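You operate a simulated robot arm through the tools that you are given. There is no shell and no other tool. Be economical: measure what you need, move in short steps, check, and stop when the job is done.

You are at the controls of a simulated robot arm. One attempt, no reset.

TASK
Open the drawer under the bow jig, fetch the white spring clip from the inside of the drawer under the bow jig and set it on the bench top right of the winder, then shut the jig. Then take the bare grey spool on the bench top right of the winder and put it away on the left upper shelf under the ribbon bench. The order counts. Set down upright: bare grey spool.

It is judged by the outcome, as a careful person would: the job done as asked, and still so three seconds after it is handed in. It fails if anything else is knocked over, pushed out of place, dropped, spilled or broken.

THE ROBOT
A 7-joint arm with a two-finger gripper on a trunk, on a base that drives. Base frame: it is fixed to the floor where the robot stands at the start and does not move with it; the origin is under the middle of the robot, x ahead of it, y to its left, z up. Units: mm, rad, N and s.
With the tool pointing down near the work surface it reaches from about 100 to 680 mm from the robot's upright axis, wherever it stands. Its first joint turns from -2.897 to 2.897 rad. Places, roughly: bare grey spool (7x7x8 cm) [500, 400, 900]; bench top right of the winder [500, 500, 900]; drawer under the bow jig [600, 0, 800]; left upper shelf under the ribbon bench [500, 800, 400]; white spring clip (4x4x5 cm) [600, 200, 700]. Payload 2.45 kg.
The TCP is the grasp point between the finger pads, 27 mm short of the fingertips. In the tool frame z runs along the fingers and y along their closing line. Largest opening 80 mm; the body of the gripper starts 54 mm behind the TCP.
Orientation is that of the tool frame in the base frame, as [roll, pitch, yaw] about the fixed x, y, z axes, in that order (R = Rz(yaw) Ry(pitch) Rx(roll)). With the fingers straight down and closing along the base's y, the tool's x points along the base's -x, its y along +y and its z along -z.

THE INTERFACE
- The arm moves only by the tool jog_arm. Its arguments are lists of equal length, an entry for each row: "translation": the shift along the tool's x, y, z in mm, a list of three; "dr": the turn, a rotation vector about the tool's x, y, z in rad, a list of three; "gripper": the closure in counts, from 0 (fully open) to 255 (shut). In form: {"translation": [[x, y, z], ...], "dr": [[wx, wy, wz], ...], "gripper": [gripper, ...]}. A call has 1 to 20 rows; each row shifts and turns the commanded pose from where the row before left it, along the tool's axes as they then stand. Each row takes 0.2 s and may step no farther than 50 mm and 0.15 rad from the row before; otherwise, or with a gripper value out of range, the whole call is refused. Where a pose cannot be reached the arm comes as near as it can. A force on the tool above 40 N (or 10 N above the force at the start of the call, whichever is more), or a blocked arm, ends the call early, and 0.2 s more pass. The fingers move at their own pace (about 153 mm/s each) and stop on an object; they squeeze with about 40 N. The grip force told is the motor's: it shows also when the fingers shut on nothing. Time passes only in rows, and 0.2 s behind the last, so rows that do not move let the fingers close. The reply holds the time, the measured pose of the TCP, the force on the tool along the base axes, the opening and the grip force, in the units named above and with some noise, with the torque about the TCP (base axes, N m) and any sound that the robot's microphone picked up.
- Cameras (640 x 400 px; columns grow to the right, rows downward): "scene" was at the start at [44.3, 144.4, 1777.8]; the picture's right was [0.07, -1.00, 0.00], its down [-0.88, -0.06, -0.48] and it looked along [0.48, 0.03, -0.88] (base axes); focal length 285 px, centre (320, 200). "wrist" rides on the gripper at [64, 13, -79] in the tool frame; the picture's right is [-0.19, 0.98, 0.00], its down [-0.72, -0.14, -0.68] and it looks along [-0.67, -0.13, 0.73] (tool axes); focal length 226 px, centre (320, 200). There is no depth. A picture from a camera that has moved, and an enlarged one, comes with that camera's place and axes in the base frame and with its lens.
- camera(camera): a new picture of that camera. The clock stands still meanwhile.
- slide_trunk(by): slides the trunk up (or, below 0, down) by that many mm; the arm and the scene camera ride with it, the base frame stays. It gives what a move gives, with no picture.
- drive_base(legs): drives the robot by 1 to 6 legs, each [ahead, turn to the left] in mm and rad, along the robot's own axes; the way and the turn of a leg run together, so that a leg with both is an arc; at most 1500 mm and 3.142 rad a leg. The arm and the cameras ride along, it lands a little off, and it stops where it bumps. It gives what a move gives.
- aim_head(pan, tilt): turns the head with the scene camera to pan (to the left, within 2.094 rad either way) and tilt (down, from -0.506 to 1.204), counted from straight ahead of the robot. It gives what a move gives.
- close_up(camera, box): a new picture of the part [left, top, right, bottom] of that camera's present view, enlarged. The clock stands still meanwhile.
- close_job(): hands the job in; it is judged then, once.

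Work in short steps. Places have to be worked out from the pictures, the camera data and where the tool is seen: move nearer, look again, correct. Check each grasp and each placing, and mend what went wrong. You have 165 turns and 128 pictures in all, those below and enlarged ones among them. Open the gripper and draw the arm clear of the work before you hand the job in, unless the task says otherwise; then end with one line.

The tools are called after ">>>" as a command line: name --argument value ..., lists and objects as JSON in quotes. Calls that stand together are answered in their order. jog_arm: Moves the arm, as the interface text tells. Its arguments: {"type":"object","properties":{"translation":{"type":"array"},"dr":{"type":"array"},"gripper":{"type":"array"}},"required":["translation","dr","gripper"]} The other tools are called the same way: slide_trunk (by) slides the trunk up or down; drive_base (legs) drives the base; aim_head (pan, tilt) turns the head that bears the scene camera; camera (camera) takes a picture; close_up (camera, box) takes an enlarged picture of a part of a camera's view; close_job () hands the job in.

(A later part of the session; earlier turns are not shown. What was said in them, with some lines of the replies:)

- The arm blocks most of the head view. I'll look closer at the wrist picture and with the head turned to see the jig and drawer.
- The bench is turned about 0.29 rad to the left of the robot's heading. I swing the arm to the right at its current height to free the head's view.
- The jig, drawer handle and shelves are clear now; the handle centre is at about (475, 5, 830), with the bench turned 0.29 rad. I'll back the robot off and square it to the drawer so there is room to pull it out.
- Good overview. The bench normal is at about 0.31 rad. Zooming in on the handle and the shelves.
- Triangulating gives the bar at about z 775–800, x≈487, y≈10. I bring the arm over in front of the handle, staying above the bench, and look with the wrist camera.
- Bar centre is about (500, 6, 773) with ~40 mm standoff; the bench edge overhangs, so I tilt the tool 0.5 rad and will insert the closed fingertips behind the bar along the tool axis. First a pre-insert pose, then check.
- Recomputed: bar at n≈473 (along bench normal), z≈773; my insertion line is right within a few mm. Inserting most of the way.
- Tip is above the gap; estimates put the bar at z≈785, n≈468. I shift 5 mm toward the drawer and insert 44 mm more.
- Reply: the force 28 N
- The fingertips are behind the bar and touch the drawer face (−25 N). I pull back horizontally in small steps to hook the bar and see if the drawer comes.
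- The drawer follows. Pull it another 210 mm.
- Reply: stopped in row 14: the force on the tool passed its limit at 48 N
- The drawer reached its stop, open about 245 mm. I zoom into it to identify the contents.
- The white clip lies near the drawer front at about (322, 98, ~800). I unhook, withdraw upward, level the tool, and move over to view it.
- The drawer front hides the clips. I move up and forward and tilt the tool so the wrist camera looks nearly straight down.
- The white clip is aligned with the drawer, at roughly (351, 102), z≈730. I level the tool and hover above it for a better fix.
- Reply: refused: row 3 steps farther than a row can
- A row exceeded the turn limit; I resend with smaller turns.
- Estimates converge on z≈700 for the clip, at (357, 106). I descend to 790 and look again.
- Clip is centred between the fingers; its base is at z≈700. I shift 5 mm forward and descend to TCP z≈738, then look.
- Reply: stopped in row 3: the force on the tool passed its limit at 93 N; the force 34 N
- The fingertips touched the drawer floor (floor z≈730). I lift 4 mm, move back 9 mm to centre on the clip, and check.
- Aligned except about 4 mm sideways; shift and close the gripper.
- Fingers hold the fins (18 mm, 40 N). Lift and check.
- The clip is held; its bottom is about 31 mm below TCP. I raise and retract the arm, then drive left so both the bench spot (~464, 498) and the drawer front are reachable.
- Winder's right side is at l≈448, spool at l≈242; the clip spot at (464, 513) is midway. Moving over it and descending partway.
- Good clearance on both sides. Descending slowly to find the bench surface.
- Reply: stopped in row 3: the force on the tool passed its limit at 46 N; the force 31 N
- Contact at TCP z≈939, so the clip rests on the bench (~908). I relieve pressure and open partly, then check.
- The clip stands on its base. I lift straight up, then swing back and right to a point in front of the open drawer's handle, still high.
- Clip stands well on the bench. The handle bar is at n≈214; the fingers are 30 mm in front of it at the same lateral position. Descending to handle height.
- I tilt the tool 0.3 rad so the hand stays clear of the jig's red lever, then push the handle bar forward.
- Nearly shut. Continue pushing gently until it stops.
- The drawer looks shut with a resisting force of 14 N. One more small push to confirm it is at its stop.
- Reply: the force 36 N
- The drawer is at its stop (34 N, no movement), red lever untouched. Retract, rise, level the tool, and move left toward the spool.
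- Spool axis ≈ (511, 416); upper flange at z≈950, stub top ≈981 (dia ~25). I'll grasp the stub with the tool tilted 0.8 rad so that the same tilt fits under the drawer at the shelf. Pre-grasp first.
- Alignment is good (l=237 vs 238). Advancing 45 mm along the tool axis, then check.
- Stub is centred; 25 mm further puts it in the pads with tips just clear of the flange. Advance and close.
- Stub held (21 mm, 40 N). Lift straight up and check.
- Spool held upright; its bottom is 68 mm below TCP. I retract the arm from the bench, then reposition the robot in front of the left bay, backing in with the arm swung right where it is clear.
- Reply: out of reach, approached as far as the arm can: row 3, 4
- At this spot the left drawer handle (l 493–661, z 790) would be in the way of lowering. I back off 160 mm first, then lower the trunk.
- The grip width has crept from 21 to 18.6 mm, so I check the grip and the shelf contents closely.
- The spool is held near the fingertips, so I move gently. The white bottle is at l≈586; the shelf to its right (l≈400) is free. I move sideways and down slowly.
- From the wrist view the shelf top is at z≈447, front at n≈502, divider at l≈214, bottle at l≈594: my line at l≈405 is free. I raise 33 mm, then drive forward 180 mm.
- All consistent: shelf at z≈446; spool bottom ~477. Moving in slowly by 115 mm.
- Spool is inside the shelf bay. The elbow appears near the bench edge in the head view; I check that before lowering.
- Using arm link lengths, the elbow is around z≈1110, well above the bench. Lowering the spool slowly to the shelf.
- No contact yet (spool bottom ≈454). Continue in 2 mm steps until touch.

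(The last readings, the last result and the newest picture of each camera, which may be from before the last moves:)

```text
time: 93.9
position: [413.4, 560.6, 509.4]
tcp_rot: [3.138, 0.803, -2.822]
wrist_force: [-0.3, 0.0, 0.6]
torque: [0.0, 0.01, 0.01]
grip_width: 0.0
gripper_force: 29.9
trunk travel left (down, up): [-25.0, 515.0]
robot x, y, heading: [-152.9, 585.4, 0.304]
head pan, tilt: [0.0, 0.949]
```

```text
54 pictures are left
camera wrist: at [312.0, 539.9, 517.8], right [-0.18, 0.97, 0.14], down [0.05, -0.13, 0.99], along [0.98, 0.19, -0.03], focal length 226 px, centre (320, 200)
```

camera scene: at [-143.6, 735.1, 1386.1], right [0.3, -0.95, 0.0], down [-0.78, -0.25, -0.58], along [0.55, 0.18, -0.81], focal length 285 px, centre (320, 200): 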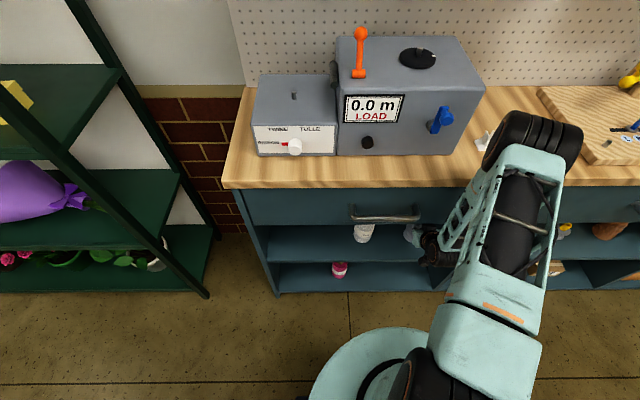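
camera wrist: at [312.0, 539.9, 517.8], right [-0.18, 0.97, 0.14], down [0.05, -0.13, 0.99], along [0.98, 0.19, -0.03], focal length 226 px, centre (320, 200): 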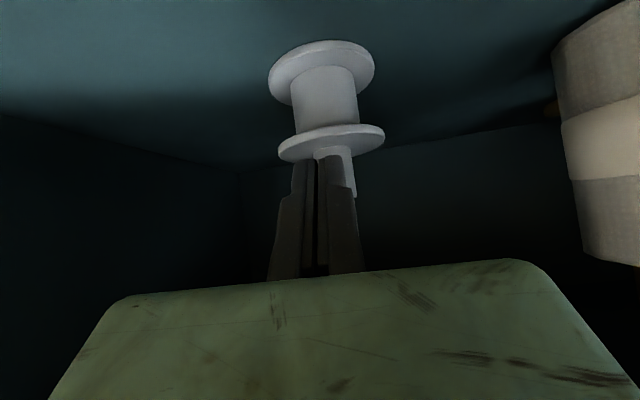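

The spool slipped free just at touchdown and stands upright on the shelf. I withdraw straight back slowly and inspect.

>>> jog_arm --translation '[[1.5, 0, -4], [4, 0, -7], [6.9, 0, -7.2], [13.8, 0, -14.4], [20.7, 0, -21.6], [20.7, 0, -21.6], [20.7, 0, -21.6], [0, 0, 0]]' --dr '[[0, 0, 0], [0, 0, 0], [0, 0, 0], [0, 0, 0], [0, 0, 0], [0, 0, 0], [0, 0, 0], [0, 0, 0]]' --gripper '[255, 255, 255, 255, 255, 255, 255, 255]'

>>> camera --camera "wrist"

>>> camera --camera "scene"

```text
time: 95.7
position: [286.4, 520.5, 511.7]
tcp_rot: [3.139, 0.805, -2.823]
wrist_force: [0.3, 0.7, -0.4]
torque: [0.02, -0.02, 0.02]
grip_width: 0.0
gripper_force: 29.9
trunk travel left (down, up): [-25.0, 515.0]
robot x, y, heading: [-149.2, 583.8, 0.312]
head pan, tilt: [0.0, 0.949]
```

```text
53 pictures are left
camera wrist: at [186.1, 499.0, 519.8], right [-0.18, 0.97, 0.14], down [0.05, -0.13, 0.99], along [0.98, 0.19, -0.03], focal length 226 px, centre (320, 200)
```

wrist: 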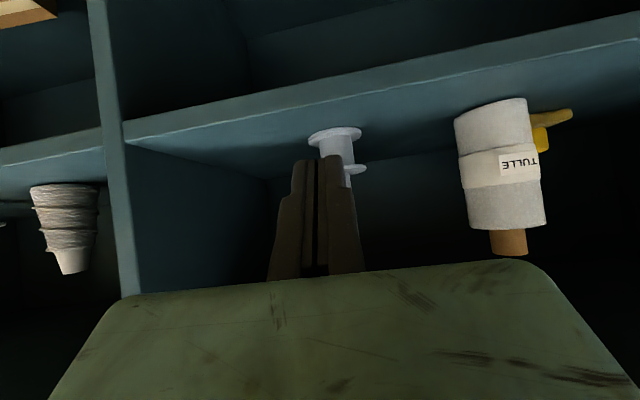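

```text
52 pictures are left
camera scene: at [-143.7, 735.0, 1386.2], right [0.3, -0.95, 0.0], down [-0.78, -0.25, -0.58], along [0.55, 0.18, -0.81], focal length 285 px, centre (320, 200)
```

scene: 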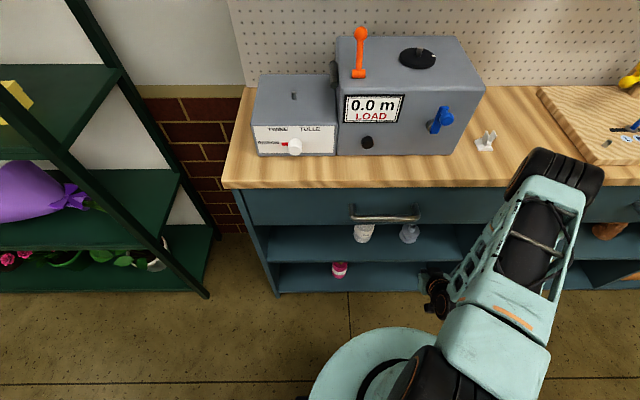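

The spool stands on the upper left shelf. I open the gripper, back the robot off, and do a final check of all items.

>>> jog_arm --translation '[[0, 0, 0], [0, 0, 0]]' --dr '[[0, 0, 0], [0, 0, 0]]' --gripper '[0, 0]'

>>> drive_base --legs '[[-250, 0]]'

>>> aim_head --pan -0.3 --tilt 0.75

>>> close_up --camera "scene" --box '[120, 60, 520, 310]'

>>> close_up --camera "wrist" --box '[220, 60, 460, 220]'

```text
time: 96.3
position: [286.1, 519.0, 510.2]
tcp_rot: [3.14, 0.805, -2.822]
wrist_force: [0.7, -0.1, 0.2]
torque: [0.02, -0.02, 0.01]
grip_width: 80.0
gripper_force: 0.1
trunk travel left (down, up): [-25.0, 515.0]
robot x, y, heading: [-150.0, 585.8, 0.307]
head pan, tilt: [0.0, 0.949]
```

```text
time: 98.1
position: [49.3, 445.0, 511.0]
tcp_rot: [3.139, 0.805, -2.82]
wrist_force: [-0.4, 0.0, -0.7]
torque: [-0.04, 0.02, -0.01]
grip_width: 80.2
gripper_force: 0.0
trunk travel left (down, up): [-25.0, 515.0]
robot x, y, heading: [-388.9, 506.7, 0.316]
head pan, tilt: [0.0, 0.949]
```

```text
time: 98.9
position: [49.2, 443.8, 509.9]
tcp_rot: [3.14, 0.806, -2.82]
wrist_force: [0.1, -0.8, 0.2]
torque: [0.01, -0.04, 0.03]
grip_width: 80.2
gripper_force: 0.1
trunk travel left (down, up): [-25.0, 515.0]
robot x, y, heading: [-386.1, 506.9, 0.316]
head pan, tilt: [-0.3, 0.75]
```

```text
1.60 times, centred on (320, 185) of scene
camera zoom: at [-368.8, 637.5, 1401.6], right [0.01, -1.0, 0.0], down [-0.68, -0.01, -0.73], along [0.73, 0.01, -0.68], focal length 456 px, centre (320, 224)
```

zoom: 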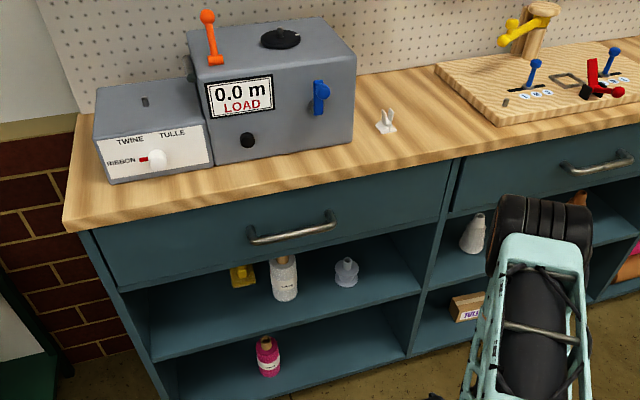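

```text
2.50 times, centred on (340, 140) of wrist
camera zoom: at [-51.2, 424.3, 519.8], right [-0.19, 0.97, 0.14], down [0.05, -0.13, 0.99], along [0.98, 0.19, -0.03], focal length 565 px, centre (270, 350)
```

zoom: 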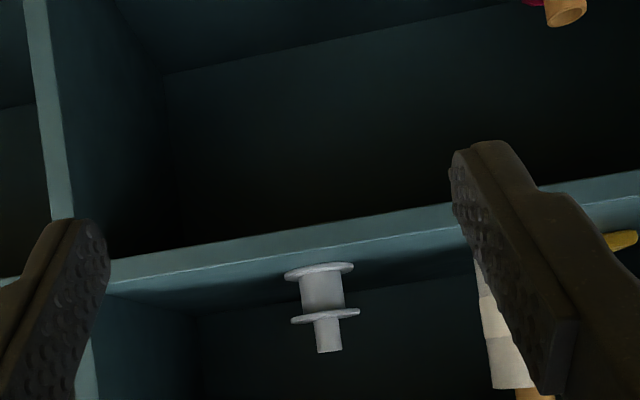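

The clip is on the bench right of the winder, the drawer is flush, and the spool is upright on the left upper shelf. The arm is clear and the gripper open, so I hand the job in.

>>> close_job

```text
The job is handed in.
```

The job is handed in: the white spring clip stands on the bench top right of the winder, the drawer under the bow jig is shut, and the bare grey spool stands upright on the left upper shelf. I took "shut the jig" to mean the drawer and left the jig's levers untouched. The spool slipped from the fingertips just as it reached the shelf, but it landed upright and nothing else was knocked or moved.
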